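You operate a simulated robot arm through the tools that you are given. There is no shell and no other tool. Be economical: measure what you need, move in short steps, check, and stop when the job is done.

You run a simulated two-armed robot. Do the job below in one go: nothing can be reset, and whatever is moved stays where it is left.

Task
Take the yellow brush and leave it on the blue liner on the top of the sack bench. Then put the blue sack clip on the front half of the end stand away on the low shelf of the card stand. Then take the card box of panel wire on the top of the sack bench and put it away on the end of the packing table by the stand. Then open the pocket flap a. Do these in the order given. Set down upright: blue sack clip, card box of panel wire.

It is judged by the outcome, as a careful person would: the job done as asked, and still so three seconds after it is handed in. It fails if anything else is knocked over, pushed out of place, dropped, spilled or broken.

Robot
Two 7-joint arms with two-finger parallel grippers on one trunk, on a base that drives. Base frame: it is fixed to the floor where the robot stands at the start and does not move with it; the origin is under the middle of the robot, x ahead of it, y to its left, z up; the surface under the hand at the start is at about z = 528. Units: mm, rad, N and s.
The left shoulder is at the start at [89, 182, 991], the right one opposite. With the tool pointing down near the work surface each hand reaches from about 100 to 740 mm from the robot's upright axis, wherever it stands, measured 20 degrees to its own side. Places, roughly: blue liner (23x16x1 cm) [400, -1500, 800]; blue sack clip (8x4x6 cm) [500, 300, 600]; card box of panel wire [250, -1750, 750]; end of the packing table by the stand (22x44 cm) [-2000, 4700, 840]; low shelf of the card stand [4900, 4300, 200]; pocket flap a [500, 5600, 800]; yellow brush (13x6x8 cm) [500, 100, 200]. Payload 3.91 kg a hand.
The TCP of each hand is the grasp point between the finger pads, 30 mm short of the fingertips. In the tool frame z runs along the fingers and y along their closing line. The gripper opens to 110 mm. The fingers are 20 mm wide and 10 mm thick; the gripper's body (48 by 112 mm) begins 55 mm behind the TCP.
Orientation is that of the tool frame in the base frame, as a unit quaternion [x, y, z, w]. With the fingers straight down and closing along the base's y, the tool's x points along the base's -x, its y along +y and its z along -z.

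Tools
- The arms move only by the tool move_arm. It takes "left_moves", "right_moves" or both (then of equal length, played together; a hand with none holds still); each is a list of rows, each a list of 7 numbers: the turn, a rotation vector about the tool's x, y, z in rad, then the shift along the tool's x, y, z in mm, then the closure, from 0 (fully open) to 1 (shut). In form: [[wx, wy, wz, x, y, z, gripper], ...]. A call has 1 to 8 rows; each row shifts and turns the commanded pose from where the row before left it, along the tool's axes as they then stand. Rows are played at 5 a second. More than 50 mm and 0.15 rad between two rows, or a gripper value outside its range, and nothing of the call is played. Where a pose cannot be reached the arm comes as near as it can. A force on the tool above 40 N (or 10 N above the force at the start of the call, whichever is more), or a blocked arm, ends the call early, and 0.2 s more pass. Each finger travels about 72 mm/s and halts on what it meets, pressing with about 45 N; the grip force reading is that of the motor and also rises with nothing between the fingers. The clock runs only during rows and for 0.2 s after the last one: add rows that do not move to give the fingers time. The reply holds the time, the measured pose of the TCP, the force on the tool along the base axes, the opening and the grip force, in the units named above and with some noise, with the torque about the TCP (base axes, N m) and any sound that the robot's microphone picked up, and new pictures: "pictures" is both (left out), scene, wrist or none (wrist: the cameras of the hands that moved).
- Cameras (640 x 400 px; columns grow to the right, rows downward): "scene" is now at [216.9, 40.2, 1140]; the picture's right is [0.59, -0.81, 0.00], its down [-0.68, -0.49, -0.54] and it looks along [0.44, 0.32, -0.84] (base axes); focal length 264 px, centre (320, 200). "left" rides on the left gripper at [72, -17, -103] in its tool frame; the picture's right is [0.23, 0.97, 0.00], its down [-0.76, 0.18, -0.62] and it looks along [-0.61, 0.14, 0.78] (tool axes); focal length 222 px, centre (320, 200). "right" rides on the right gripper at [72, 17, -103] in its tool frame; the picture's right is [-0.23, 0.97, 0.00], its down [-0.76, -0.18, -0.62] and it looks along [-0.61, -0.14, 0.78] (tool axes); focal length 222 px, centre (320, 200). There is no depth. A picture from a camera that has moved, and an enlarged one, comes with that camera's place and axes in the base frame and with its lens.
- slide_trunk(by): slides the trunk up (or, below 0, down) by that many mm; the arms and the scene camera ride with it, the base frame stays. It gives what a move gives, with no picture.
- steer(legs): drives the robot by 1 to 6 legs, each [ahead, left, turn to the left] in mm, mm and rad, along the robot's own axes; the way and the turn of a leg run together, so that a leg with both is an arc; at most 1500 mm and 3.142 rad a leg. The arms and the cameras ride along, it lands a little off, and it stops where it bumps. It gives what a move gives, and a new picture of the scene camera.
- pan_tilt(pan, tilt): turns the head with the scene camera to pan (to the left, within 1.396 rad either way) and tilt (down, from -0.506 to 1.204), counted from straight ahead of the robot. It gives what a move gives, and a new picture of the scene camera.
- close_up(camera, box): a new picture of the part [left, top, right, bottom] of that camera's present view, enlarged. It takes no simulated time.
- close_job(): hands the job in; it is judged then, once.

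Work in short steps. Places have to be worked out from the pictures, the camera data and where the tool is seen: move nearer, look again, correct. Check each grasp and each placing, and mend what went wrong. You have 165 turns and 260 pictures in all, those below and enlarged ones among them. Open the grippers and draw the arms clear of the work before you hand the job in, unless the task says otherwise; then end with one line.

The tools are called after "Request:" as name(argument=value, ...) on one line, values as JSON. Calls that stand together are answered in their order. move_arm: Moves the arms, as the interface text tells. Its arguments: {"type":"object","properties":{"left_moves":{"type":"array","items":{"type":"array","items":{"type":"number"}}},"right_moves":{"type":"array","items":{"type":"array","items":{"type":"number"}}},"pictures":{"type":"string","enum":["both","scene","wrist","none"]}},"required":[]} The other tools are called the same way: slide_trunk (by) slides the trunk up or down; steer (legs) drives the base; pan_tilt (pan, tilt) turns the head that bears the scene camera; close_up (camera, box) takes an enlarged picture of a part of a camera's view; close_job () hands the job in.

At the start:

```text
time: 0.0
left_ee_pos: [419.6, 425.5, 842.8]
left_tool_rot: [0.0, 1.0, 0.0, 0.0]
left_force: [-0.2, -0.1, -0.1]
left_wrist_torque: [-0.03, 0.04, 0.02]
left_opening: 110.0
left_grip_force: 0.0
right_ee_pos: [497.1, 42.8, 843.9]
right_tool_rot: [0.0, 1.0, 0.0, 0.0]
right_force: [0.2, 0.8, -0.2]
right_wrist_torque: [0.0, -0.02, -0.01]
right_opening: 110.1
right_grip_force: 0.0
trunk travel left (down, up): [-250.0, 264.0]
robot x, y, heading: [-2.6, 2.6, -0.001]
head pan, tilt: [0.627, 0.997]
```

scene: 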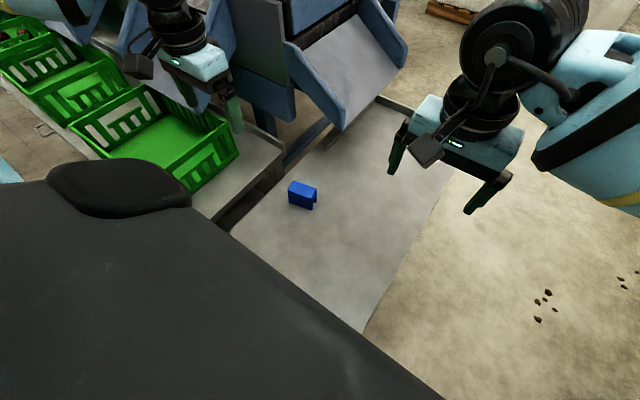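
right: 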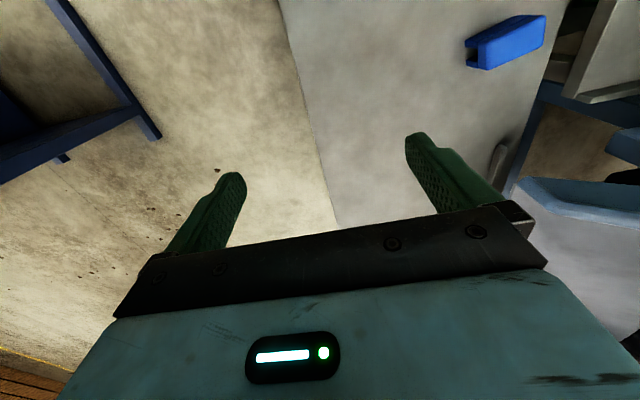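
left: 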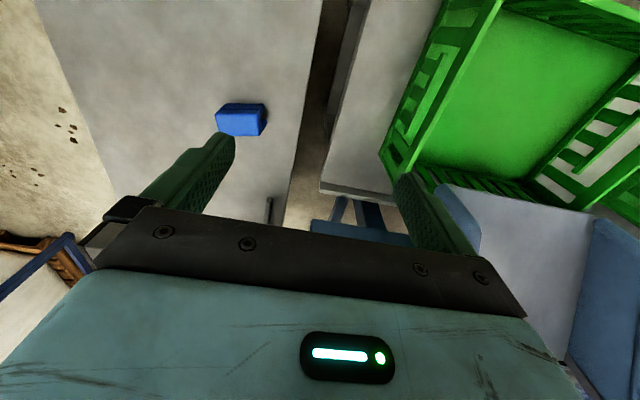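

I'll start by looking around: the clip is on the stand top, and the brush should be lower, perhaps on a shelf below.

Request:
pan_tilt(pan=0, tilt=0.9)

Request:
pan_tilt(pan=-1.3, tilt=0.3)

Request:
pan_tilt(pan=1.0, tilt=0.1)

```text
time: 1.0
left_ee_pos: [419.3, 425.3, 843.1]
left_tool_rot: [0.0, 1.0, 0.0, 0.0]
left_force: [0.3, 0.3, 0.5]
left_wrist_torque: [0.0, 0.01, -0.01]
left_opening: 110.3
left_grip_force: 0.1
right_ee_pos: [495.9, 43.0, 842.8]
right_tool_rot: [0.0, 1.0, 0.0, 0.0]
right_force: [0.1, -0.5, 0.1]
right_wrist_torque: [0.0, 0.0, 0.0]
right_opening: 110.2
right_grip_force: 0.0
trunk travel left (down, up): [-250.0, 264.0]
robot x, y, heading: [1.3, 2.2, -0.002]
head pan, tilt: [0.0, 0.901]
camera scene: at [235.9, -0.7, 1147.0], right [0.0, -1.0, 0.0], down [-0.78, 0.0, -0.62], along [0.62, 0.0, -0.78], focal length 264 px, centre (320, 200)
```

scene: 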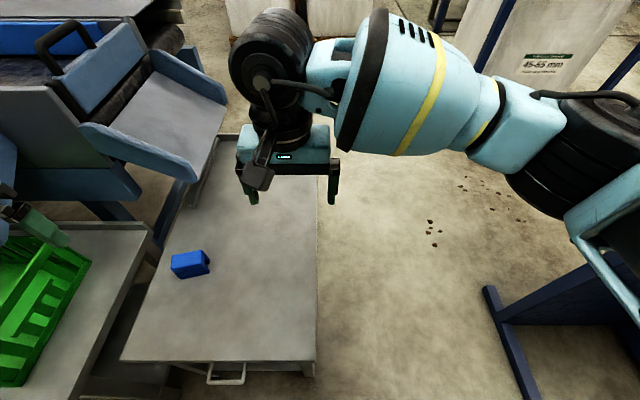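

```text
time: 2.5
left_ee_pos: [418.5, 426.5, 843.3]
left_tool_rot: [0.001, 1.0, 0.0, -0.001]
left_force: [0.2, 1.0, 0.3]
left_wrist_torque: [-0.01, 0.01, -0.01]
left_opening: 109.8
left_grip_force: 0.0
right_ee_pos: [497.0, 43.6, 842.6]
right_tool_rot: [0.0, 1.0, 0.0, 0.0]
right_force: [0.6, 0.8, -0.8]
right_wrist_torque: [0.0, -0.06, 0.0]
right_opening: 110.2
right_grip_force: 0.0
trunk travel left (down, up): [-250.0, 264.0]
robot x, y, heading: [-0.5, -2.5, -0.003]
head pan, tilt: [-1.3, 0.3]
camera scene: at [185.4, -90.8, 1199.2], right [-0.96, -0.27, 0.0], down [-0.08, 0.29, -0.96], along [0.26, -0.92, -0.3], focal length 264 px, centre (320, 200)
```

scene: 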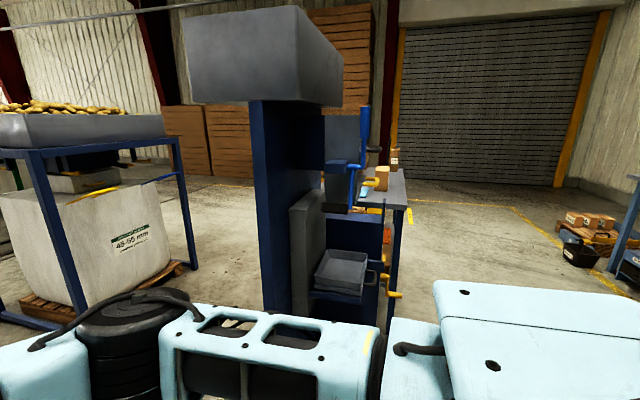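

```text
time: 4.6
left_ee_pos: [420.7, 424.8, 842.5]
left_tool_rot: [0.0, 1.0, 0.0, 0.0]
left_force: [-1.4, -0.9, -0.7]
left_wrist_torque: [0.03, 0.02, 0.0]
left_opening: 110.0
left_grip_force: 0.0
right_ee_pos: [496.5, 43.4, 843.9]
right_tool_rot: [0.0, 1.0, 0.0, 0.0]
right_force: [-0.8, 0.9, 0.9]
right_wrist_torque: [0.0, 0.01, 0.03]
right_opening: 110.0
right_grip_force: 0.1
trunk travel left (down, up): [-250.0, 264.0]
robot x, y, heading: [1.4, 0.8, -0.003]
head pan, tilt: [1.0, 0.099]
camera scene: at [210.1, 76.6, 1217.9], right [0.84, -0.54, 0.0], down [-0.05, -0.08, -1.0], along [0.54, 0.84, -0.1], focal length 264 px, centre (320, 200)
```

scene: 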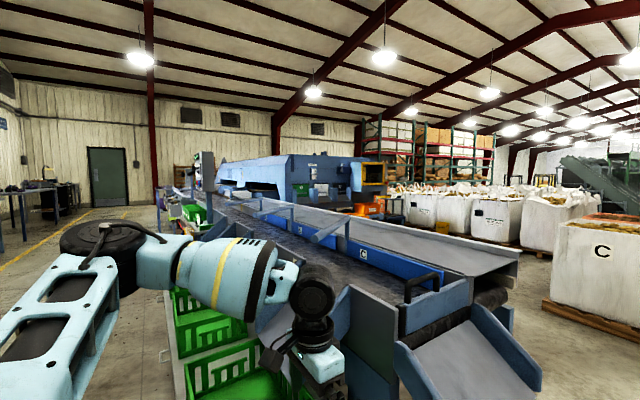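

The stand has a handle low at its front, so the brush may be in a drawer or on a low shelf. I'll back off and look at the front of it.

Request:
steer(legs=[[-700, 0, 0]])

Request:
pan_tilt(pan=0.25, tilt=0.75)

```text
time: 8.5
left_ee_pos: [-295.8, 426.2, 843.1]
left_tool_rot: [-0.001, 1.0, 0.0, 0.001]
left_force: [-0.4, 0.3, 0.2]
left_wrist_torque: [0.0, -0.01, 0.01]
left_opening: 110.4
left_grip_force: 0.0
right_ee_pos: [-217.9, 43.7, 844.4]
right_tool_rot: [-0.002, 1.0, 0.001, 0.001]
right_force: [0.0, -0.7, 0.1]
right_wrist_torque: [0.0, -0.01, -0.02]
right_opening: 110.1
right_grip_force: 0.0
trunk travel left (down, up): [-250.0, 264.0]
robot x, y, heading: [-714.7, 2.5, -0.0]
head pan, tilt: [1.0, 0.099]
camera scene: at [-505.1, 76.4, 1218.0], right [0.84, -0.54, 0.0], down [-0.05, -0.08, -1.0], along [0.54, 0.84, -0.1], focal length 264 px, centre (320, 200)
```

scene: 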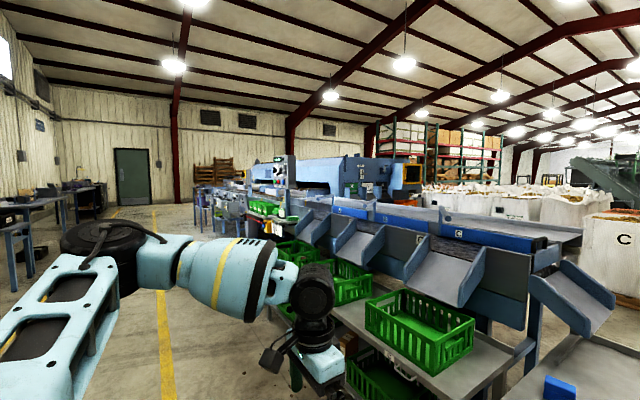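

```text
time: 9.6
left_ee_pos: [-295.0, 426.8, 843.9]
left_tool_rot: [-0.002, 1.0, -0.001, 0.0]
left_force: [-0.3, -0.5, -0.4]
left_wrist_torque: [-0.02, 0.04, 0.01]
left_opening: 110.3
left_grip_force: 0.2
right_ee_pos: [-218.1, 44.2, 844.2]
right_tool_rot: [-0.001, 1.0, 0.0, 0.0]
right_force: [0.8, -0.2, 0.4]
right_wrist_torque: [-0.01, -0.03, -0.03]
right_opening: 110.1
right_grip_force: 0.1
trunk travel left (down, up): [-250.0, 264.0]
robot x, y, heading: [-719.5, -3.4, 0.0]
head pan, tilt: [0.25, 0.75]
camera scene: at [-474.1, 19.6, 1158.9], right [0.25, -0.97, 0.0], down [-0.66, -0.17, -0.73], along [0.71, 0.18, -0.68], focal length 264 px, centre (320, 200)
```

scene: 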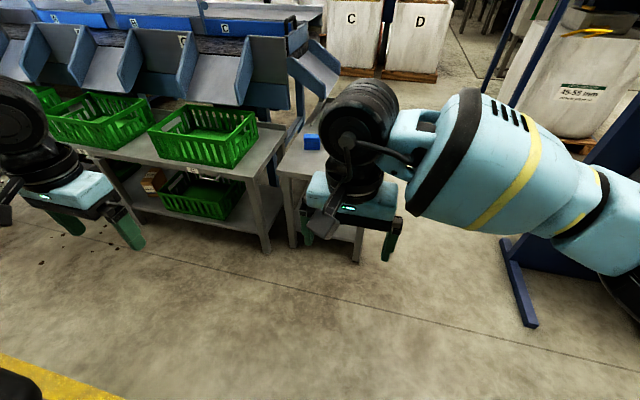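

The right arm hides the stand front; I draw it outward and back.

Request:
move_arm(right_moves=[[0, 0, 0, 20, -45, 0, 0], [0, 0, 0, 20, -45, 0, 0], [0, 0, 0, 20, -45, 0, 0], [0, 0, 0, 20, -45, 0, 0], [0, 0, 0, 20, -45, 0, 0], [0, 0, 0, 20, -45, 0, 0]], pictures="scene")

```text
time: 11.0
left_ee_pos: [-296.0, 425.7, 843.1]
left_tool_rot: [-0.001, 1.0, 0.0, 0.0]
left_force: [-0.5, 0.7, 1.0]
left_wrist_torque: [0.05, 0.0, 0.01]
left_opening: 110.0
left_grip_force: 0.0
right_ee_pos: [-339.1, -226.2, 843.4]
right_tool_rot: [-0.001, 1.0, 0.0, 0.001]
right_force: [-1.2, 0.5, 0.2]
right_wrist_torque: [0.03, -0.02, 0.0]
right_opening: 110.0
right_grip_force: 0.0
trunk travel left (down, up): [-250.0, 264.0]
robot x, y, heading: [-714.5, 2.4, 0.004]
head pan, tilt: [0.25, 0.75]
camera scene: at [-474.8, 18.7, 1159.1], right [0.25, -0.97, 0.0], down [-0.66, -0.17, -0.73], along [0.71, 0.18, -0.68], focal length 264 px, centre (320, 200)
```

scene: 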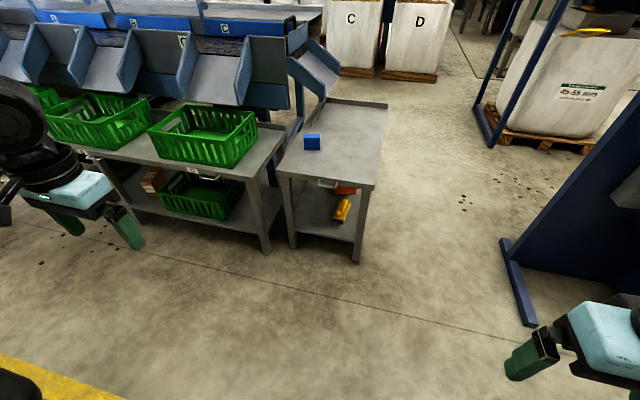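

Request:
close_up(camera="scene", box=[260, 90, 420, 270])

```text
2.22 times, centred on (340, 180) of scene
camera zoom: at [-474.8, 18.7, 1159.1], right [0.25, -0.97, 0.0], down [-0.66, -0.17, -0.73], along [0.71, 0.18, -0.68], focal length 586 px, centre (276, 244)
```

zoom: 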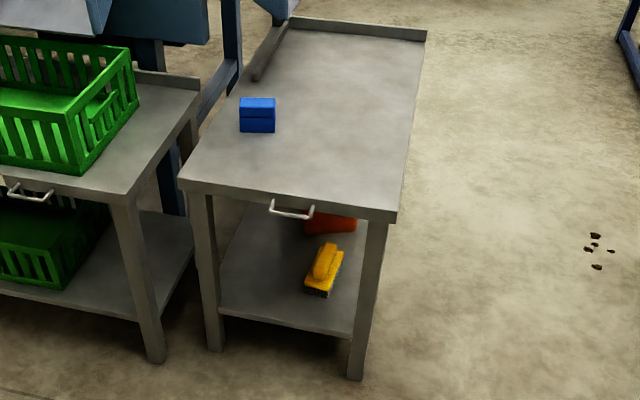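

The brush lies on the lower shelf (around x 460, y 143, z≈210), long side roughly along x. I'll lower the trunk and set the left hand up for a slanted, forward-reaching approach while still clear of the stand.

Request:
slide_trunk(by=-248)

Request:
move_arm(left_moves=[[0, 0, 0, 0, -47, 25, 0], [0, 0, 0, 0, -47, 25, 0], [0, 0, 0, 0, -47, 25, 0], [0, 0, 0, 0, -47, 25, 0], [0, 0, 0, 0, -47, 25, 0], [0, 0, 0, 0, -47, 25, 0], [0, 0, 0, 0, 0, 35, 0], [0, 0, 0, 0, 0, 30, 0]], pictures="none")

Request:
move_arm(left_moves=[[0, -0.145, 0, 0, 0, 0, 0], [0, -0.145, 0, 0, 0, 0, 0], [0, -0.145, 0, 0, 0, 0, 0], [0, -0.145, 0, 0, 0, 0, 0], [0, -0.145, 0, 0, 0, 0, 0], [0, -0.145, 0, 0, 0, 0, 0]], pictures="both")

```text
time: 13.6
left_ee_pos: [-295.7, 426.7, 594.6]
left_tool_rot: [-0.001, 1.0, 0.0, 0.0]
left_force: [-0.6, 0.5, -0.3]
left_wrist_torque: [0.0, 0.02, -0.02]
left_opening: 110.1
left_grip_force: 0.1
right_ee_pos: [-317.4, -227.5, 585.9]
right_tool_rot: [-0.001, 0.999, 0.001, -0.037]
right_force: [-0.4, -1.2, 0.6]
right_wrist_torque: [0.01, 0.02, 0.0]
right_opening: 110.2
right_grip_force: 0.1
trunk travel left (down, up): [-2.0, 512.0]
robot x, y, heading: [-713.6, -0.7, 0.004]
head pan, tilt: [0.25, 0.75]
```

```text
refused: row 1 steps farther than a row can; nothing moved
```

```text
time: 15.0
left_ee_pos: [-267.5, 460.9, 595.3]
left_tool_rot: [-0.001, 0.906, -0.001, 0.423]
left_force: [-0.3, -0.2, -0.2]
left_wrist_torque: [-0.01, -0.01, -0.01]
left_opening: 109.9
left_grip_force: 0.0
left hand out of reach, approached as far as the arm can: row 4, 5, 6
right_ee_pos: [-318.5, -225.4, 586.0]
right_tool_rot: [-0.001, 0.999, 0.001, -0.037]
right_force: [0.0, -0.2, 0.7]
right_wrist_torque: [0.0, -0.01, 0.0]
right_opening: 110.1
right_grip_force: 0.0
trunk travel left (down, up): [-2.0, 512.0]
robot x, y, heading: [-709.3, -5.3, 0.001]
head pan, tilt: [0.25, 0.75]
camera scene: at [-388.0, 19.7, 895.2], right [0.25, -0.97, 0.0], down [-0.66, -0.17, -0.73], along [0.71, 0.18, -0.68], focal length 264 px, centre (320, 200)
camera left: at [-392.9, 443.6, 604.8], right [-0.15, 0.97, -0.18], down [0.01, 0.18, 0.98], along [0.99, 0.14, -0.04], focal length 222 px, centre (320, 200)
```

scene: 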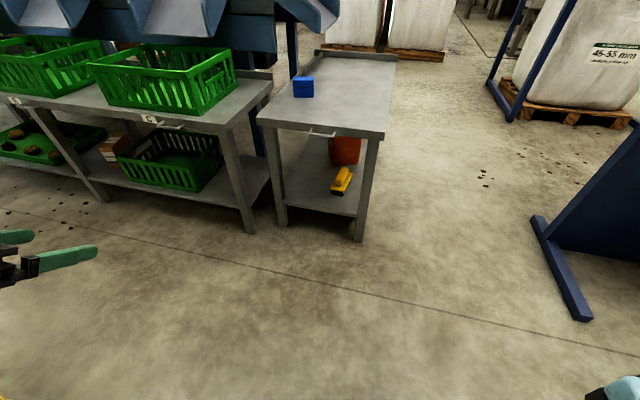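
left: 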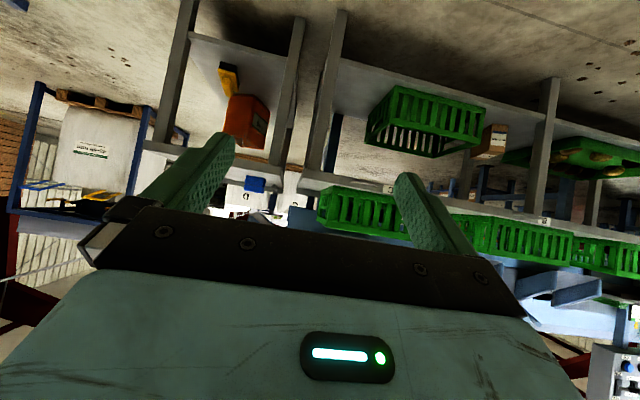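

The hand is now pitched 50° forward. Two views agree on the brush at about (453, 143, 217). I bring the hand down in front to its pre-reach pose.

Request:
move_arm(left_moves=[[0, 0, 0, 23.1, -39.8, 15.2, 0], [0, 0, 0, 23.1, -39.8, 15.2, 0], [0, 0, 0, 23.1, -39.8, 15.2, 0], [0, 0, 0, 23.1, -39.8, 15.2, 0], [0, 0, 0, 23.1, -39.8, 15.2, 0], [0, 0, 0, 23.1, -39.8, 15.2, 0], [0, 0, 0, 23.1, -39.8, 15.2, 0], [0, 0, 0, 23.1, -39.8, 15.2, 0]], pictures="wrist")

```text
time: 16.8
left_ee_pos: [-248.4, 188.2, 352.1]
left_tool_rot: [-0.002, 0.907, 0.002, 0.422]
left_force: [-0.6, 0.5, -0.4]
left_wrist_torque: [0.0, 0.02, -0.01]
left_opening: 110.3
left_grip_force: 0.1
left hand out of reach, approached as far as the arm can: row 1, 2, 3, 4
right_ee_pos: [-318.6, -226.6, 585.1]
right_tool_rot: [-0.001, 0.999, -0.001, -0.037]
right_force: [0.4, 0.5, 1.7]
right_wrist_torque: [0.02, 0.0, -0.04]
right_opening: 109.9
right_grip_force: 0.1
trunk travel left (down, up): [-2.0, 512.0]
robot x, y, heading: [-717.6, 1.5, 0.004]
head pan, tilt: [0.25, 0.75]
camera left: at [-372.7, 170.5, 361.3], right [-0.15, 0.97, -0.17], down [0.01, 0.18, 0.98], along [0.99, 0.15, -0.04], focal length 222 px, centre (320, 200)
```

left: 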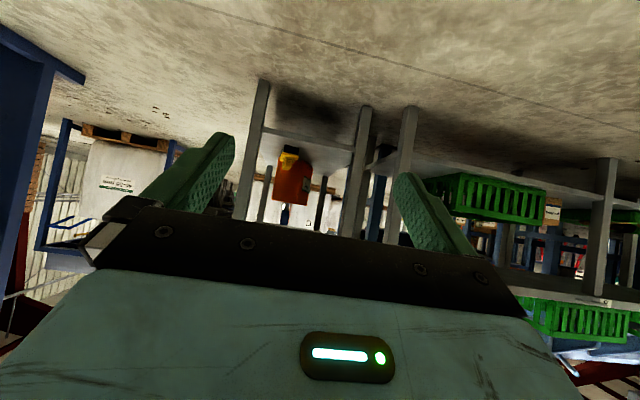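

Take a closer look at the brush from this low angle.

Request:
close_up(camera="left", box=[230, 70, 390, 240])

Request:
close_up(camera="scene", box=[250, 100, 410, 260])

```text
2.35 times, centred on (310, 155) of left
camera zoom: at [-372.7, 170.5, 361.3], right [-0.15, 0.97, -0.17], down [0.01, 0.18, 0.98], along [0.99, 0.15, -0.04], focal length 523 px, centre (344, 306)
```

zoom: 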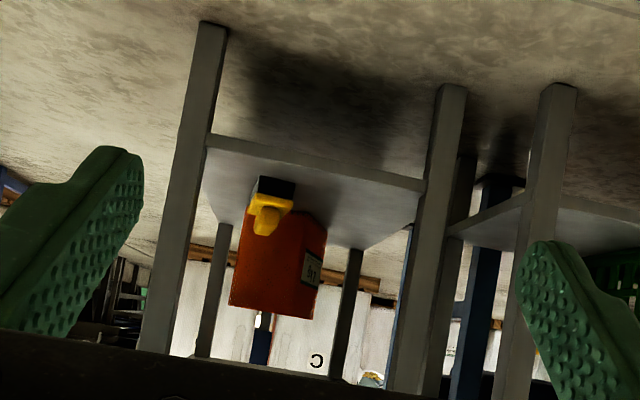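

```text
2.50 times, centred on (330, 180) of scene
camera zoom: at [-388.0, 19.6, 895.2], right [0.25, -0.97, 0.0], down [-0.66, -0.17, -0.73], along [0.71, 0.18, -0.68], focal length 660 px, centre (295, 250)
```

zoom: 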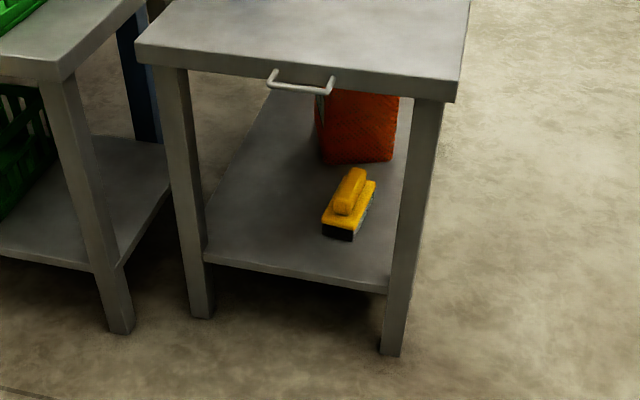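

Brush centre ≈ (469, 143), axis yawed about -8°, handle on top near z 230; the shelf is clear in front. I drive up so the hand comes to the stand's front opening, then yaw it.

Request:
steer(legs=[[520, -25, 0]])

Request:
move_arm(left_moves=[[0.1, 0, 0.083, 0, 0, 0, 0], [0, 0, 0, 0, 0, 0, 0]], pictures="both")

```text
time: 19.8
left_ee_pos: [264.0, 165.2, 351.7]
left_tool_rot: [-0.002, 0.906, 0.001, 0.422]
left_force: [-0.1, 0.3, -1.0]
left_wrist_torque: [-0.02, -0.01, 0.0]
left_opening: 109.8
left_grip_force: 0.0
right_ee_pos: [195.6, -249.3, 586.4]
right_tool_rot: [-0.001, 0.999, 0.0, -0.036]
right_force: [0.4, 0.5, 0.3]
right_wrist_torque: [0.04, -0.02, 0.02]
right_opening: 110.0
right_grip_force: 0.0
trunk travel left (down, up): [-2.0, 512.0]
robot x, y, heading: [-201.0, -21.4, 0.001]
head pan, tilt: [0.25, 0.75]
camera scene: at [125.0, -3.2, 895.2], right [0.25, -0.97, 0.0], down [-0.66, -0.17, -0.73], along [0.71, 0.18, -0.68], focal length 264 px, centre (320, 200)
```

scene: 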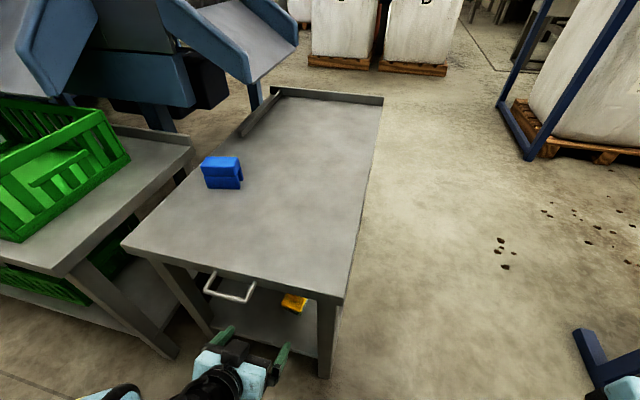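

```text
time: 20.4
left_ee_pos: [264.7, 164.9, 351.4]
left_tool_rot: [0.057, 0.905, -0.026, 0.421]
left_force: [0.0, 0.6, 0.1]
left_wrist_torque: [-0.01, -0.01, -0.01]
left_opening: 109.9
left_grip_force: 0.0
right_ee_pos: [195.8, -249.6, 586.4]
right_tool_rot: [-0.001, 0.999, 0.001, -0.037]
right_force: [-0.5, 0.0, -0.2]
right_wrist_torque: [0.0, 0.03, 0.01]
right_opening: 110.3
right_grip_force: 0.1
trunk travel left (down, up): [-2.0, 512.0]
robot x, y, heading: [-203.4, -27.9, 0.005]
head pan, tilt: [0.25, 0.75]
camera scene: at [125.0, -3.2, 895.2], right [0.25, -0.97, 0.0], down [-0.66, -0.17, -0.73], along [0.71, 0.18, -0.68], focal length 264 px, centre (320, 200)
camera left: at [138.7, 164.6, 361.5], right [-0.02, 0.98, -0.17], down [0.04, 0.18, 0.98], along [1.0, 0.01, -0.04], focal length 222 px, centre (320, 200)
```

scene: 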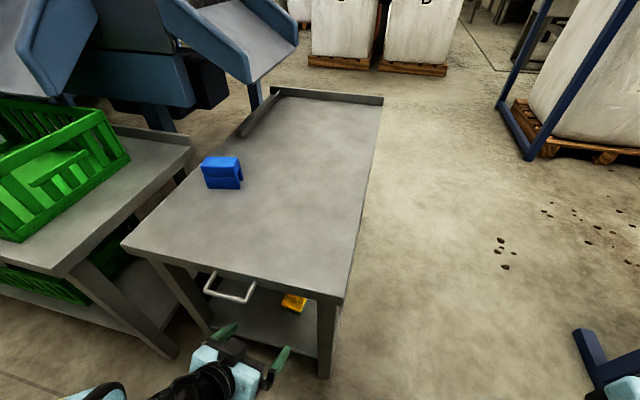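
left: 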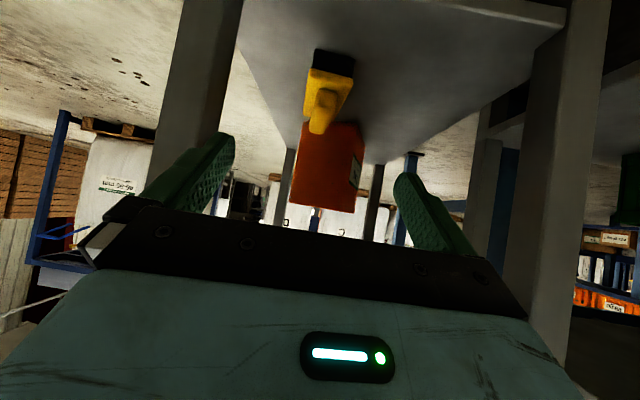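

Aligned well; handle top near z 230. I reach in to a point above and before the brush.

Request:
move_arm(left_moves=[[0, 0, 0, -9.2, 1, 36.6, 0], [0, 0, 0, -9.2, 1, 36.6, 0], [0, 0, 0, -9.2, 1, 36.6, 0], [0, 0, 0, -9.2, 1, 36.6, 0], [0, 0, 0, 0, 0, 0, 0]], pictures="both")

```text
time: 21.6
left_ee_pos: [399.7, 150.3, 284.9]
left_tool_rot: [0.058, 0.905, -0.028, 0.421]
left_force: [-0.6, 0.6, 0.7]
left_wrist_torque: [0.01, 0.0, 0.0]
left_opening: 109.8
left_grip_force: 0.1
right_ee_pos: [197.0, -248.9, 585.5]
right_tool_rot: [-0.002, 0.999, 0.0, -0.037]
right_force: [0.2, -0.4, 0.0]
right_wrist_torque: [-0.01, -0.01, 0.04]
right_opening: 109.9
right_grip_force: 0.0
trunk travel left (down, up): [-2.0, 512.0]
robot x, y, heading: [-204.3, -23.5, -0.003]
head pan, tilt: [0.25, 0.75]
camera scene: at [125.0, -3.2, 895.2], right [0.25, -0.97, 0.0], down [-0.66, -0.17, -0.73], along [0.71, 0.18, -0.68], focal length 264 px, centre (320, 200)
camera left: at [273.8, 149.6, 294.6], right [-0.02, 0.98, -0.17], down [0.04, 0.18, 0.98], along [1.0, 0.02, -0.04], focal length 222 px, centre (320, 200)
```

scene: 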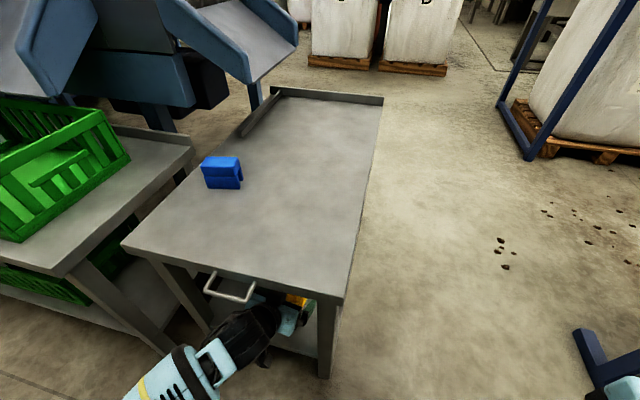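
left: 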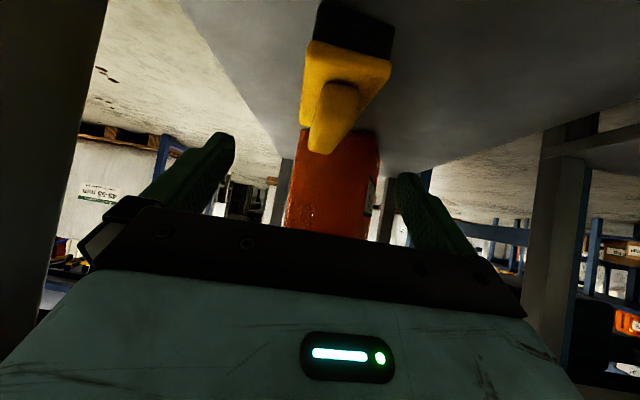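

Handle runs nearly along x at y≈149–150, z 206–232. I straighten the yaw slightly and advance along the finger axis to straddle the handle.

Request:
move_arm(left_moves=[[-0.0535, 0, -0.045, 0, 0, 0, 0], [0, 0, 0, 1, 0.5, 25, 0], [0, 0, 0, 1, 0.6, 25, 0], [0, 0, 0, 1, 0.6, 24, 0], [0, 0, 0, 0, 0, 0, 0]], pictures="wrist")

```text
time: 22.8
left_ee_pos: [454.3, 150.5, 235.3]
left_tool_rot: [0.025, 0.906, -0.012, 0.422]
left_force: [0.6, -0.2, 0.3]
left_wrist_torque: [0.01, -0.01, -0.01]
left_opening: 109.9
left_grip_force: 0.1
right_ee_pos: [196.5, -249.6, 585.7]
right_tool_rot: [-0.002, 0.999, 0.0, -0.036]
right_force: [-0.1, 0.0, 0.1]
right_wrist_torque: [-0.01, 0.0, 0.01]
right_opening: 110.0
right_grip_force: 0.0
trunk travel left (down, up): [-2.0, 512.0]
robot x, y, heading: [-200.7, -23.4, 0.004]
head pan, tilt: [0.25, 0.75]
camera left: at [328.9, 140.7, 244.7], right [-0.09, 0.98, -0.17], down [0.02, 0.18, 0.98], along [1.0, 0.09, -0.04], focal length 222 px, centre (320, 200)
```

left: 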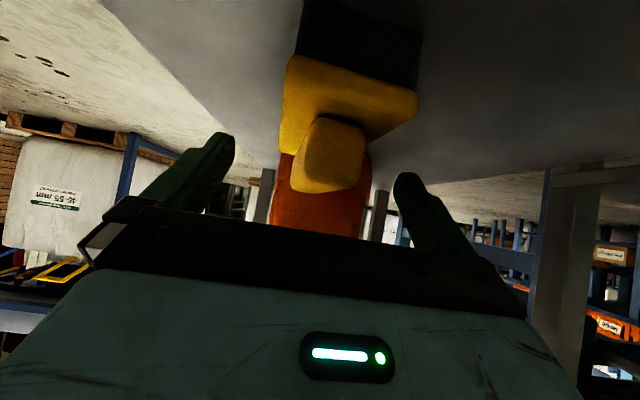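

Fingers straddle the handle; shift 4 mm and close.

Request:
move_arm(left_moves=[[0, 0, 0, 0, 4, 2, 0], [0, 0, 0, 0, 0, 0, 0.5], [0, 0, 0, 0, 0, 0, 0.9], [0, 0, 0, 0, 0, 0, 0.9], [0, 0, 0, 0, 0, 0, 0.9], [0, 0, 0, 0, 0, 0, 0.9], [0, 0, 0, 0, 0, 0, 0.9]], pictures="wrist")

```text
time: 24.4
left_ee_pos: [454.9, 153.7, 233.3]
left_tool_rot: [0.025, 0.906, -0.013, 0.422]
left_force: [1.1, 0.2, 0.8]
left_wrist_torque: [0.06, -0.14, 0.01]
left_opening: 29.6
left_grip_force: 45.8
right_ee_pos: [196.5, -249.5, 586.4]
right_tool_rot: [-0.002, 0.999, 0.0, -0.037]
right_force: [0.5, -0.2, -0.1]
right_wrist_torque: [0.02, 0.01, 0.01]
right_opening: 109.8
right_grip_force: 0.1
trunk travel left (down, up): [-2.0, 512.0]
robot x, y, heading: [-201.4, -24.3, 0.002]
head pan, tilt: [0.25, 0.75]
camera left: at [330.8, 145.0, 243.6], right [-0.09, 0.98, -0.17], down [0.02, 0.18, 0.98], along [1.0, 0.09, -0.04], focal length 222 px, centre (320, 200)
```

left: 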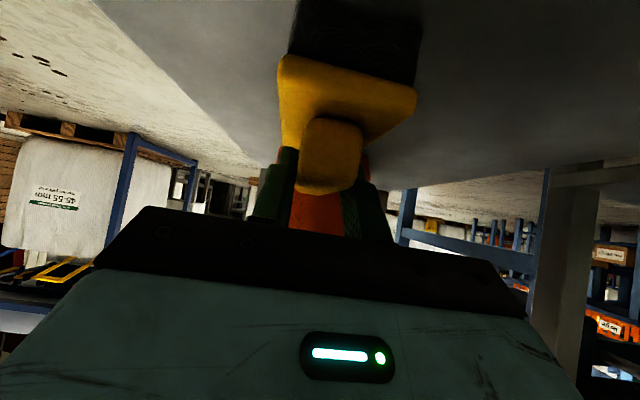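

Grip on the handle holds (29.6 mm). Lift straight up 40 mm.

Request:
move_arm(left_moves=[[0, 0, 0, -7.7, 0, -6.4, 0.9], [0, 0, 0, -11.5, 0, -9.7, 0.9], [0, 0, 0, -11.5, 0, -9.7, 0.9], [0, 0, 0, 0, 0, 0, 0.9]], pictures="wrist")

```text
time: 25.4
left_ee_pos: [456.0, 153.9, 273.1]
left_tool_rot: [0.025, 0.907, -0.012, 0.421]
left_force: [-0.5, 0.0, -1.8]
left_wrist_torque: [0.0, 0.03, -0.03]
left_opening: 29.2
left_grip_force: 44.9
right_ee_pos: [195.2, -249.4, 586.2]
right_tool_rot: [-0.002, 0.999, 0.0, -0.036]
right_force: [-0.9, -0.3, -0.7]
right_wrist_torque: [0.0, -0.03, -0.02]
right_opening: 109.9
right_grip_force: 0.1
trunk travel left (down, up): [-2.0, 512.0]
robot x, y, heading: [-203.4, -25.1, 0.005]
head pan, tilt: [0.25, 0.75]
camera left: at [330.5, 144.9, 283.1], right [-0.09, 0.98, -0.17], down [0.03, 0.18, 0.98], along [1.0, 0.09, -0.04], focal length 222 px, centre (320, 200)
```

left: 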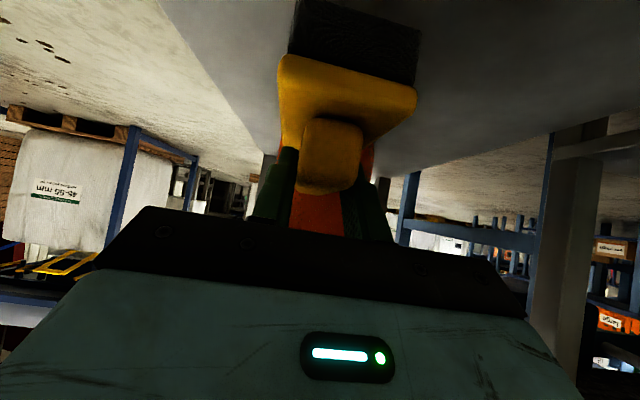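

Brush held level. I back straight out, then raise the trunk and look toward the sack bench.

Request:
steer(legs=[[-550, 0, 0]])

Request:
slide_trunk(by=300)

Request:
pan_tilt(pan=-0.9, tilt=0.35)

```text
time: 28.6
left_ee_pos: [-89.3, 152.5, 272.7]
left_tool_rot: [0.025, 0.906, -0.013, 0.422]
left_force: [-0.2, -0.1, -2.0]
left_wrist_torque: [0.02, 0.06, -0.01]
left_opening: 29.4
left_grip_force: 45.1
right_ee_pos: [-349.8, -251.6, 586.4]
right_tool_rot: [-0.003, 0.999, -0.001, -0.037]
right_force: [0.0, 0.2, -1.1]
right_wrist_torque: [0.04, -0.03, -0.04]
right_opening: 110.1
right_grip_force: 0.1
trunk travel left (down, up): [-2.0, 512.0]
robot x, y, heading: [-749.4, -25.7, 0.006]
head pan, tilt: [0.25, 0.75]
camera scene: at [-420.5, -5.0, 895.1], right [0.25, -0.97, 0.0], down [-0.66, -0.17, -0.73], along [0.71, 0.18, -0.68], focal length 264 px, centre (320, 200)
```

scene: 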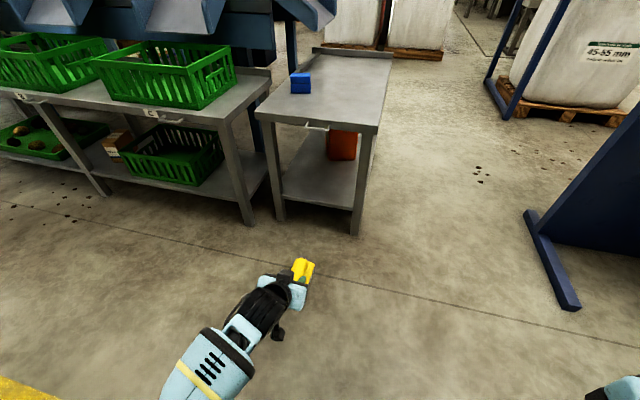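

```text
time: 31.6
left_ee_pos: [-89.2, 153.2, 572.9]
left_tool_rot: [0.024, 0.907, -0.012, 0.421]
left_force: [0.4, 0.2, -2.0]
left_wrist_torque: [-0.03, 0.04, 0.0]
left_opening: 29.6
left_grip_force: 45.2
right_ee_pos: [-349.9, -251.5, 885.5]
right_tool_rot: [-0.003, 0.999, 0.0, -0.037]
right_force: [-0.1, 0.6, -1.0]
right_wrist_torque: [0.0, 0.01, -0.04]
right_opening: 109.8
right_grip_force: 0.1
trunk travel left (down, up): [-302.0, 212.0]
robot x, y, heading: [-745.1, -27.3, -0.001]
head pan, tilt: [0.25, 0.75]
```

```text
time: 32.9
left_ee_pos: [-89.2, 153.2, 573.0]
left_tool_rot: [0.024, 0.906, -0.012, 0.422]
left_force: [0.8, -0.6, -2.6]
left_wrist_torque: [-0.01, 0.04, 0.02]
left_opening: 29.2
left_grip_force: 45.3
right_ee_pos: [-348.1, -251.6, 885.8]
right_tool_rot: [-0.004, 0.999, 0.0, -0.037]
right_force: [0.5, 0.0, 0.0]
right_wrist_torque: [-0.01, 0.01, 0.02]
right_opening: 110.0
right_grip_force: 0.1
trunk travel left (down, up): [-302.0, 212.0]
robot x, y, heading: [-746.3, -29.6, 0.01]
head pan, tilt: [-0.901, 0.351]
camera scene: at [-543.0, -99.0, 1247.1], right [-0.78, -0.63, 0.0], down [-0.22, 0.27, -0.94], along [0.59, -0.73, -0.34], focal length 264 px, centre (320, 200)
```

scene: 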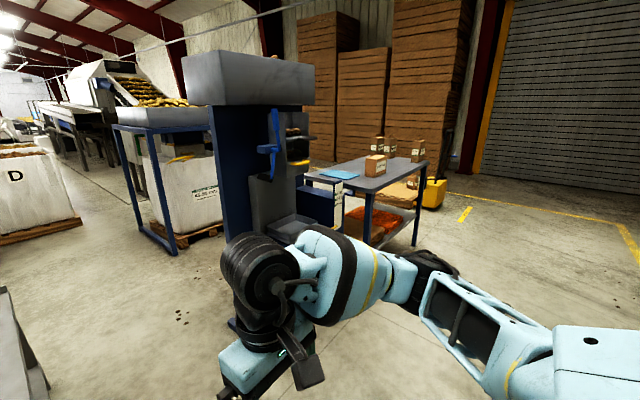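

Request:
close_up(camera="scene", box=[250, 110, 460, 240])

```text
3.05 times, centred on (355, 175) of scene
camera zoom: at [-543.0, -99.0, 1247.1], right [-0.78, -0.63, 0.0], down [-0.22, 0.27, -0.94], along [0.59, -0.73, -0.34], focal length 804 px, centre (213, 276)
```

zoom: 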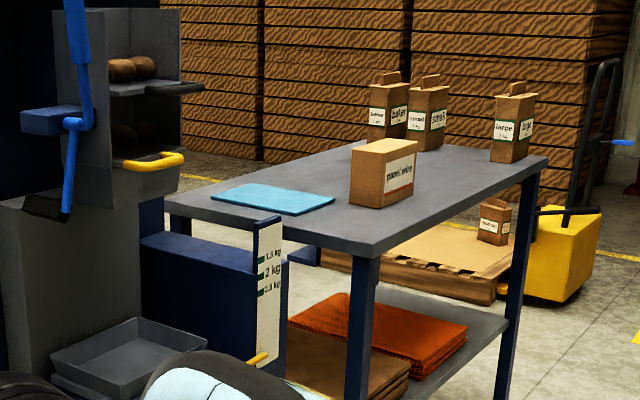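

Table spans about x 115–640, y -1380 to -2400, top near z≈780. I raise the hands well above it and drive sideways while staying back from it.

Request:
slide_trunk(by=150)

Request:
move_arm(left_moves=[[0, 0, 0, -31, 0, -26, 0.9], [0, 0, 0, -31, 0, -26, 0.9], [0, 0, 0, -31, 0, -26, 0.9], [0, 0, 0, -31, 0, -26, 0.9], [0, 0, 0, -31, 0, -26, 0.9], [0, 0, 0, -31, 0, -26, 0.9]], pictures="none")

Request:
steer(legs=[[0, -1400, 0], [0, -250, 0]])

Request:
pan_tilt(pan=0.0, tilt=0.55)

```text
time: 34.7
left_ee_pos: [-90.0, 153.7, 722.6]
left_tool_rot: [0.025, 0.908, -0.012, 0.419]
left_force: [-0.6, 0.4, -2.0]
left_wrist_torque: [-0.02, -0.01, 0.0]
left_opening: 29.4
left_grip_force: 44.8
right_ee_pos: [-347.5, -250.9, 1034.3]
right_tool_rot: [-0.003, 0.999, 0.0, -0.037]
right_force: [-1.1, -0.2, 0.2]
right_wrist_torque: [-0.01, -0.02, 0.01]
right_opening: 110.0
right_grip_force: 0.0
trunk travel left (down, up): [-452.0, 62.0]
robot x, y, heading: [-747.0, -23.2, 0.004]
head pan, tilt: [-0.901, 0.351]
```

```text
time: 36.1
left_ee_pos: [-87.4, 152.4, 967.8]
left_tool_rot: [0.024, 0.907, -0.012, 0.421]
left_force: [-0.1, 0.3, -1.3]
left_wrist_torque: [0.02, 0.07, 0.01]
left_opening: 29.4
left_grip_force: 45.2
right_ee_pos: [-349.6, -250.9, 1035.3]
right_tool_rot: [-0.003, 0.999, 0.0, -0.037]
right_force: [0.5, -0.7, 0.3]
right_wrist_torque: [-0.02, 0.03, -0.01]
right_opening: 109.9
right_grip_force: 0.0
trunk travel left (down, up): [-452.0, 62.0]
robot x, y, heading: [-748.1, -25.0, 0.001]
head pan, tilt: [-0.901, 0.351]
```

```text
time: 50.8
left_ee_pos: [-98.3, -1494.6, 967.3]
left_tool_rot: [0.034, 0.906, -0.016, 0.422]
left_force: [-0.2, -0.1, -1.8]
left_wrist_torque: [0.05, 0.02, 0.01]
left_opening: 29.4
left_grip_force: 44.9
right_ee_pos: [-367.4, -1893.1, 1035.8]
right_tool_rot: [0.007, 0.999, 0.001, -0.037]
right_force: [0.0, 0.5, 0.4]
right_wrist_torque: [-0.02, 0.01, -0.01]
right_opening: 110.1
right_grip_force: 0.2
trunk travel left (down, up): [-452.0, 62.0]
robot x, y, heading: [-763.0, -1659.7, -0.012]
head pan, tilt: [-0.901, 0.351]
camera scene: at [-620.9, -1736.9, 1412.7], right [-0.79, -0.61, 0.0], down [-0.21, 0.27, -0.94], along [0.57, -0.74, -0.34], focal length 264 px, centre (320, 200)
```

scene: 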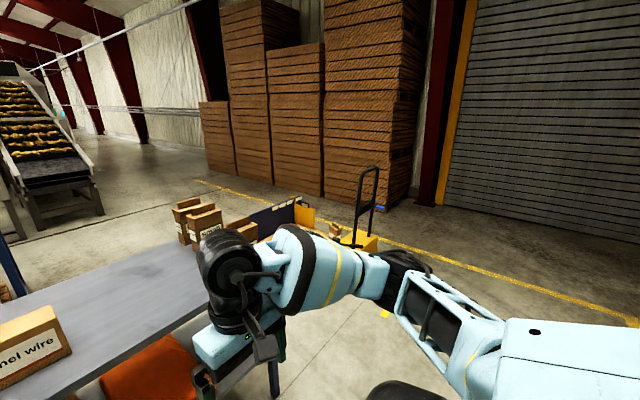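

```text
time: 52.0
left_ee_pos: [-97.8, -1495.0, 967.8]
left_tool_rot: [0.033, 0.906, -0.016, 0.422]
left_force: [0.0, -0.3, -1.7]
left_wrist_torque: [-0.02, 0.05, 0.03]
left_opening: 29.4
left_grip_force: 45.0
right_ee_pos: [-367.8, -1893.6, 1036.2]
right_tool_rot: [0.007, 0.999, 0.0, -0.036]
right_force: [-0.1, 0.6, 0.0]
right_wrist_torque: [-0.02, -0.02, 0.0]
right_opening: 110.0
right_grip_force: 0.1
trunk travel left (down, up): [-452.0, 62.0]
robot x, y, heading: [-763.6, -1660.5, -0.017]
head pan, tilt: [0.0, 0.55]
camera scene: at [-587.9, -1664.3, 1394.5], right [-0.02, -1.0, 0.0], down [-0.52, 0.01, -0.85], along [0.85, -0.01, -0.52], focal length 264 px, centre (320, 200)
```

scene: 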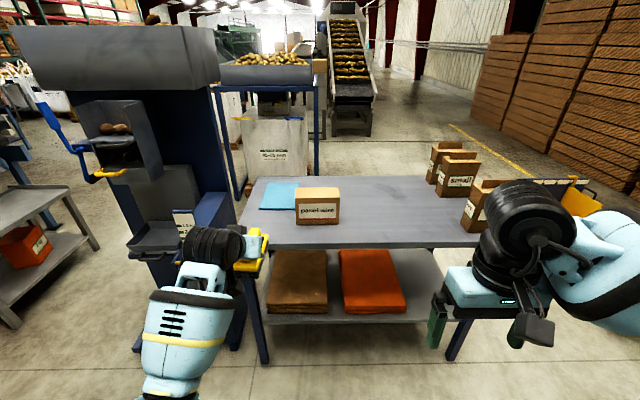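

Table top ≈ z 776; liner centre ≈ (463, -1494), long along x; panel-wire box just to its right at x≈242+, y -1580…-1745. I drive straight in so the brush comes over the liner.

Request:
steer(legs=[[548, 0, 0.015]])

Request:
pan_tilt(pan=0.15, tilt=0.8)

```text
time: 55.2
left_ee_pos: [441.1, -1477.1, 966.3]
left_tool_rot: [0.022, 0.907, -0.01, 0.421]
left_force: [0.8, -0.3, -0.9]
left_wrist_torque: [-0.01, 0.11, -0.02]
left_opening: 29.7
left_grip_force: 44.7
right_ee_pos: [183.7, -1883.3, 1035.5]
right_tool_rot: [-0.006, 0.999, 0.0, -0.036]
right_force: [0.6, 0.3, -0.4]
right_wrist_torque: [-0.01, 0.01, 0.0]
right_opening: 110.1
right_grip_force: 0.2
trunk travel left (down, up): [-452.0, 62.0]
robot x, y, heading: [-220.4, -1665.7, 0.01]
head pan, tilt: [0.0, 0.55]
camera scene: at [-42.6, -1660.4, 1394.4], right [0.01, -1.0, 0.0], down [-0.52, -0.01, -0.85], along [0.85, 0.01, -0.52], focal length 264 px, centre (320, 200)
```

scene: 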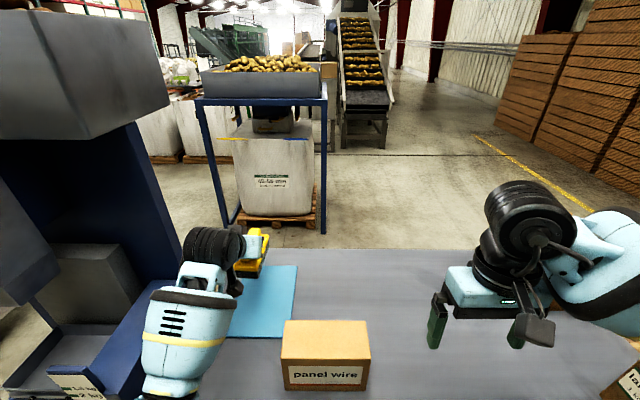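

```text
time: 55.9
left_ee_pos: [441.7, -1477.7, 968.3]
left_tool_rot: [0.021, 0.907, -0.009, 0.421]
left_force: [0.2, 0.2, -2.4]
left_wrist_torque: [-0.01, 0.03, 0.01]
left_opening: 29.5
left_grip_force: 45.0
right_ee_pos: [182.2, -1883.5, 1036.3]
right_tool_rot: [-0.007, 0.999, -0.001, -0.036]
right_force: [0.0, -0.2, 0.0]
right_wrist_torque: [0.03, 0.02, 0.0]
right_opening: 109.8
right_grip_force: 0.0
trunk travel left (down, up): [-452.0, 62.0]
robot x, y, heading: [-219.5, -1661.6, 0.012]
head pan, tilt: [0.15, 0.799]
camera scene: at [-53.2, -1648.5, 1373.1], right [0.16, -0.99, 0.0], down [-0.71, -0.12, -0.7], along [0.69, 0.11, -0.72], focal length 264 px, centre (320, 200)
```

scene: 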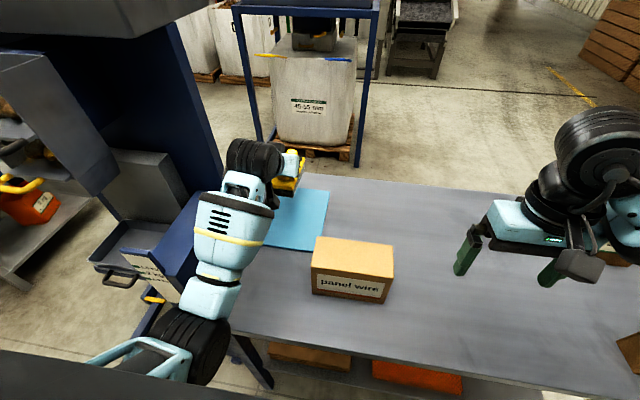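

Liner right corners triangulate to centre ≈ (452, -1505). I shift 24 mm right and descend to just above.

Request:
move_arm(left_moves=[[0, 0, 0, 0, -24, 0, 0.9], [0, 0, 0, 25, 0, 21, 0.9], [0, 0, 0, 25, 0, 21, 0.9], [0, 0, 0, 25, 0, 21, 0.9], [0, 0, 0, 0, 0, 0, 0.9]], pictures="both")

```text
time: 57.1
left_ee_pos: [442.6, -1503.1, 879.7]
left_tool_rot: [0.022, 0.901, -0.01, 0.433]
left_force: [4.9, 1.6, 33.5]
left_wrist_torque: [0.01, -0.45, 0.03]
left_opening: 30.1
left_grip_force: 45.4
right_ee_pos: [180.6, -1884.2, 1038.4]
right_tool_rot: [-0.006, 0.999, 0.0, -0.034]
right_force: [0.0, 0.6, -0.1]
right_wrist_torque: [-0.02, 0.0, -0.03]
right_opening: 110.0
right_grip_force: 0.1
trunk travel left (down, up): [-452.0, 62.0]
robot x, y, heading: [-215.5, -1663.1, 0.013]
head pan, tilt: [0.15, 0.799]
camera scene: at [-56.6, -1649.3, 1374.3], right [0.16, -0.99, 0.0], down [-0.71, -0.12, -0.7], along [0.69, 0.11, -0.72], focal length 264 px, centre (320, 200)
camera left: at [316.8, -1513.8, 887.3], right [-0.1, 0.98, -0.18], down [0.0, 0.18, 0.98], along [1.0, 0.09, -0.02], focal length 222 px, centre (320, 200)
```

scene: 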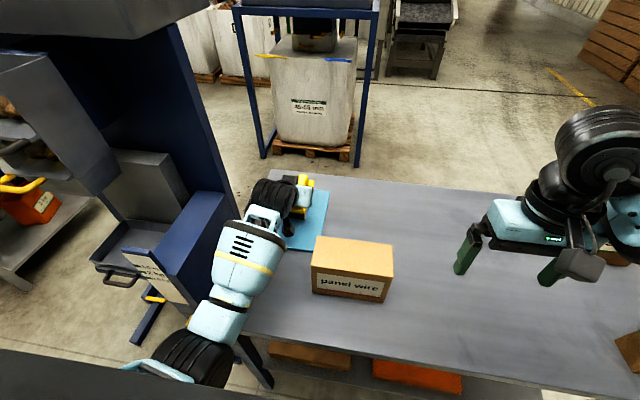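
left: 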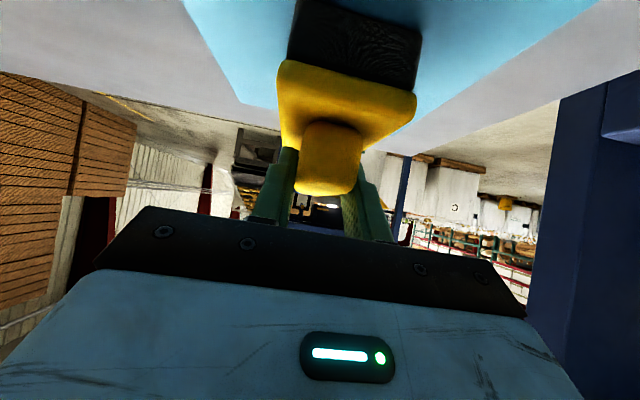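

The brush is touching the liner (33 N up at TCP z 880), so the top is ≈ 800. I ease off the pressure, then open modestly and look.

Request:
move_arm(left_moves=[[0, 0, 0, -5.5, 0, -4.5, 0.9], [0, 0, 0, 0, 0, 0, 0.9]], pictures="none")

```text
time: 57.7
left_ee_pos: [441.4, -1502.5, 880.2]
left_tool_rot: [0.021, 0.905, -0.01, 0.425]
left_force: [4.5, -3.4, 17.4]
left_wrist_torque: [-0.15, -1.26, -0.13]
left_opening: 29.5
left_grip_force: 44.5
right_ee_pos: [182.1, -1884.2, 1035.4]
right_tool_rot: [-0.006, 0.999, 0.0, -0.036]
right_force: [0.2, 0.8, -0.1]
right_wrist_torque: [0.05, 0.02, 0.0]
right_opening: 109.9
right_grip_force: 0.0
trunk travel left (down, up): [-452.0, 62.0]
robot x, y, heading: [-214.2, -1663.8, 0.011]
head pan, tilt: [0.15, 0.799]
```

Request:
move_arm(left_moves=[[0, 0, 0, -2.5, 0, -2, 0.9], [0, 0, 0, 0, 0, 0, 0.6], [0, 0, 0, 0, 0, 0, 0.45], [0, 0, 0, 0, 0, 0, 0.45]], pictures="wrist")

```text
time: 58.7
left_ee_pos: [441.6, -1501.9, 878.6]
left_tool_rot: [0.021, 0.907, -0.01, 0.42]
left_force: [1.0, 0.4, -0.3]
left_wrist_torque: [-0.01, 0.03, 0.02]
left_opening: 60.5
left_grip_force: 0.0
right_ee_pos: [183.2, -1884.3, 1036.1]
right_tool_rot: [-0.006, 0.999, -0.001, -0.037]
right_force: [0.8, 0.1, 0.0]
right_wrist_torque: [0.01, 0.0, 0.01]
right_opening: 109.8
right_grip_force: 0.1
trunk travel left (down, up): [-452.0, 62.0]
robot x, y, heading: [-220.5, -1661.8, 0.013]
head pan, tilt: [0.15, 0.799]
camera left: at [314.6, -1512.5, 888.6], right [-0.1, 0.98, -0.17], down [0.03, 0.18, 0.98], along [0.99, 0.09, -0.04], focal length 222 px, centre (320, 200)
```

left: 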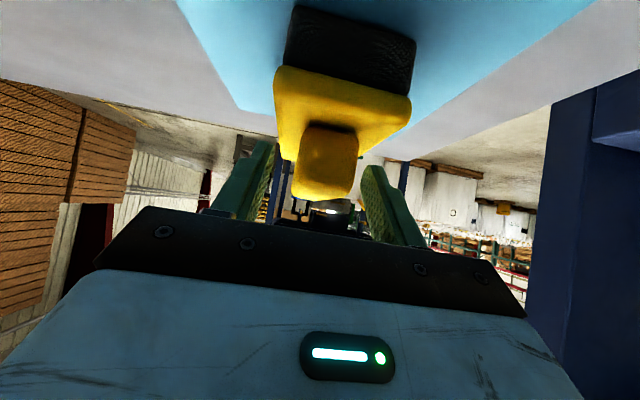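

Released and resting on the liner. I back the fingers off along their axis and check.

Request:
move_arm(left_moves=[[0, 0, 0, 0, 0, -35, 0.4], [0, 0, 0, -10, 0, -45, 0.4], [0, 0, 0, -15, 0, -45, 0.4], [0, 0, 0, -15, 0, -45, 0.4]], pictures="both")

```text
time: 59.7
left_ee_pos: [333.6, -1497.0, 1017.0]
left_tool_rot: [0.022, 0.907, -0.01, 0.42]
left_force: [0.7, 0.6, 0.5]
left_wrist_torque: [0.02, -0.01, 0.0]
left_opening: 66.2
left_grip_force: 0.1
right_ee_pos: [183.2, -1883.7, 1035.1]
right_tool_rot: [-0.006, 0.999, -0.001, -0.036]
right_force: [-0.1, -0.5, 0.1]
right_wrist_torque: [0.02, 0.01, 0.03]
right_opening: 110.0
right_grip_force: 0.1
trunk travel left (down, up): [-452.0, 62.0]
robot x, y, heading: [-218.3, -1664.6, 0.015]
head pan, tilt: [0.15, 0.799]
camera scene: at [-53.7, -1648.7, 1373.2], right [0.16, -0.99, 0.0], down [-0.71, -0.12, -0.7], along [0.69, 0.11, -0.72], focal length 264 px, centre (320, 200)
camera left: at [208.4, -1507.3, 1027.1], right [-0.1, 0.98, -0.17], down [0.02, 0.18, 0.98], along [0.99, 0.09, -0.04], focal length 222 px, centre (320, 200)
```

scene: 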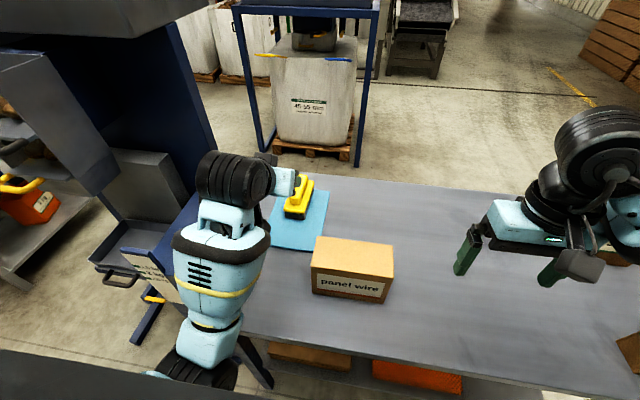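
left: 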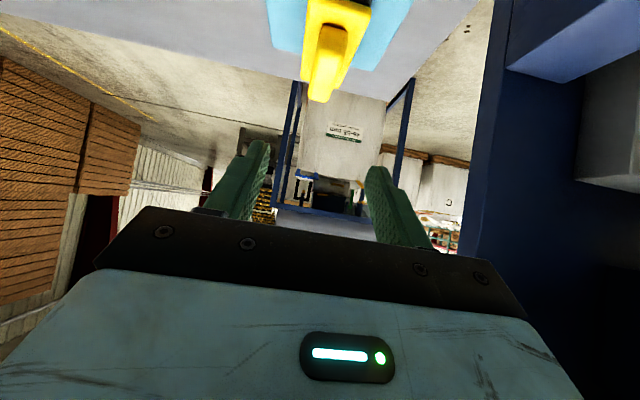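

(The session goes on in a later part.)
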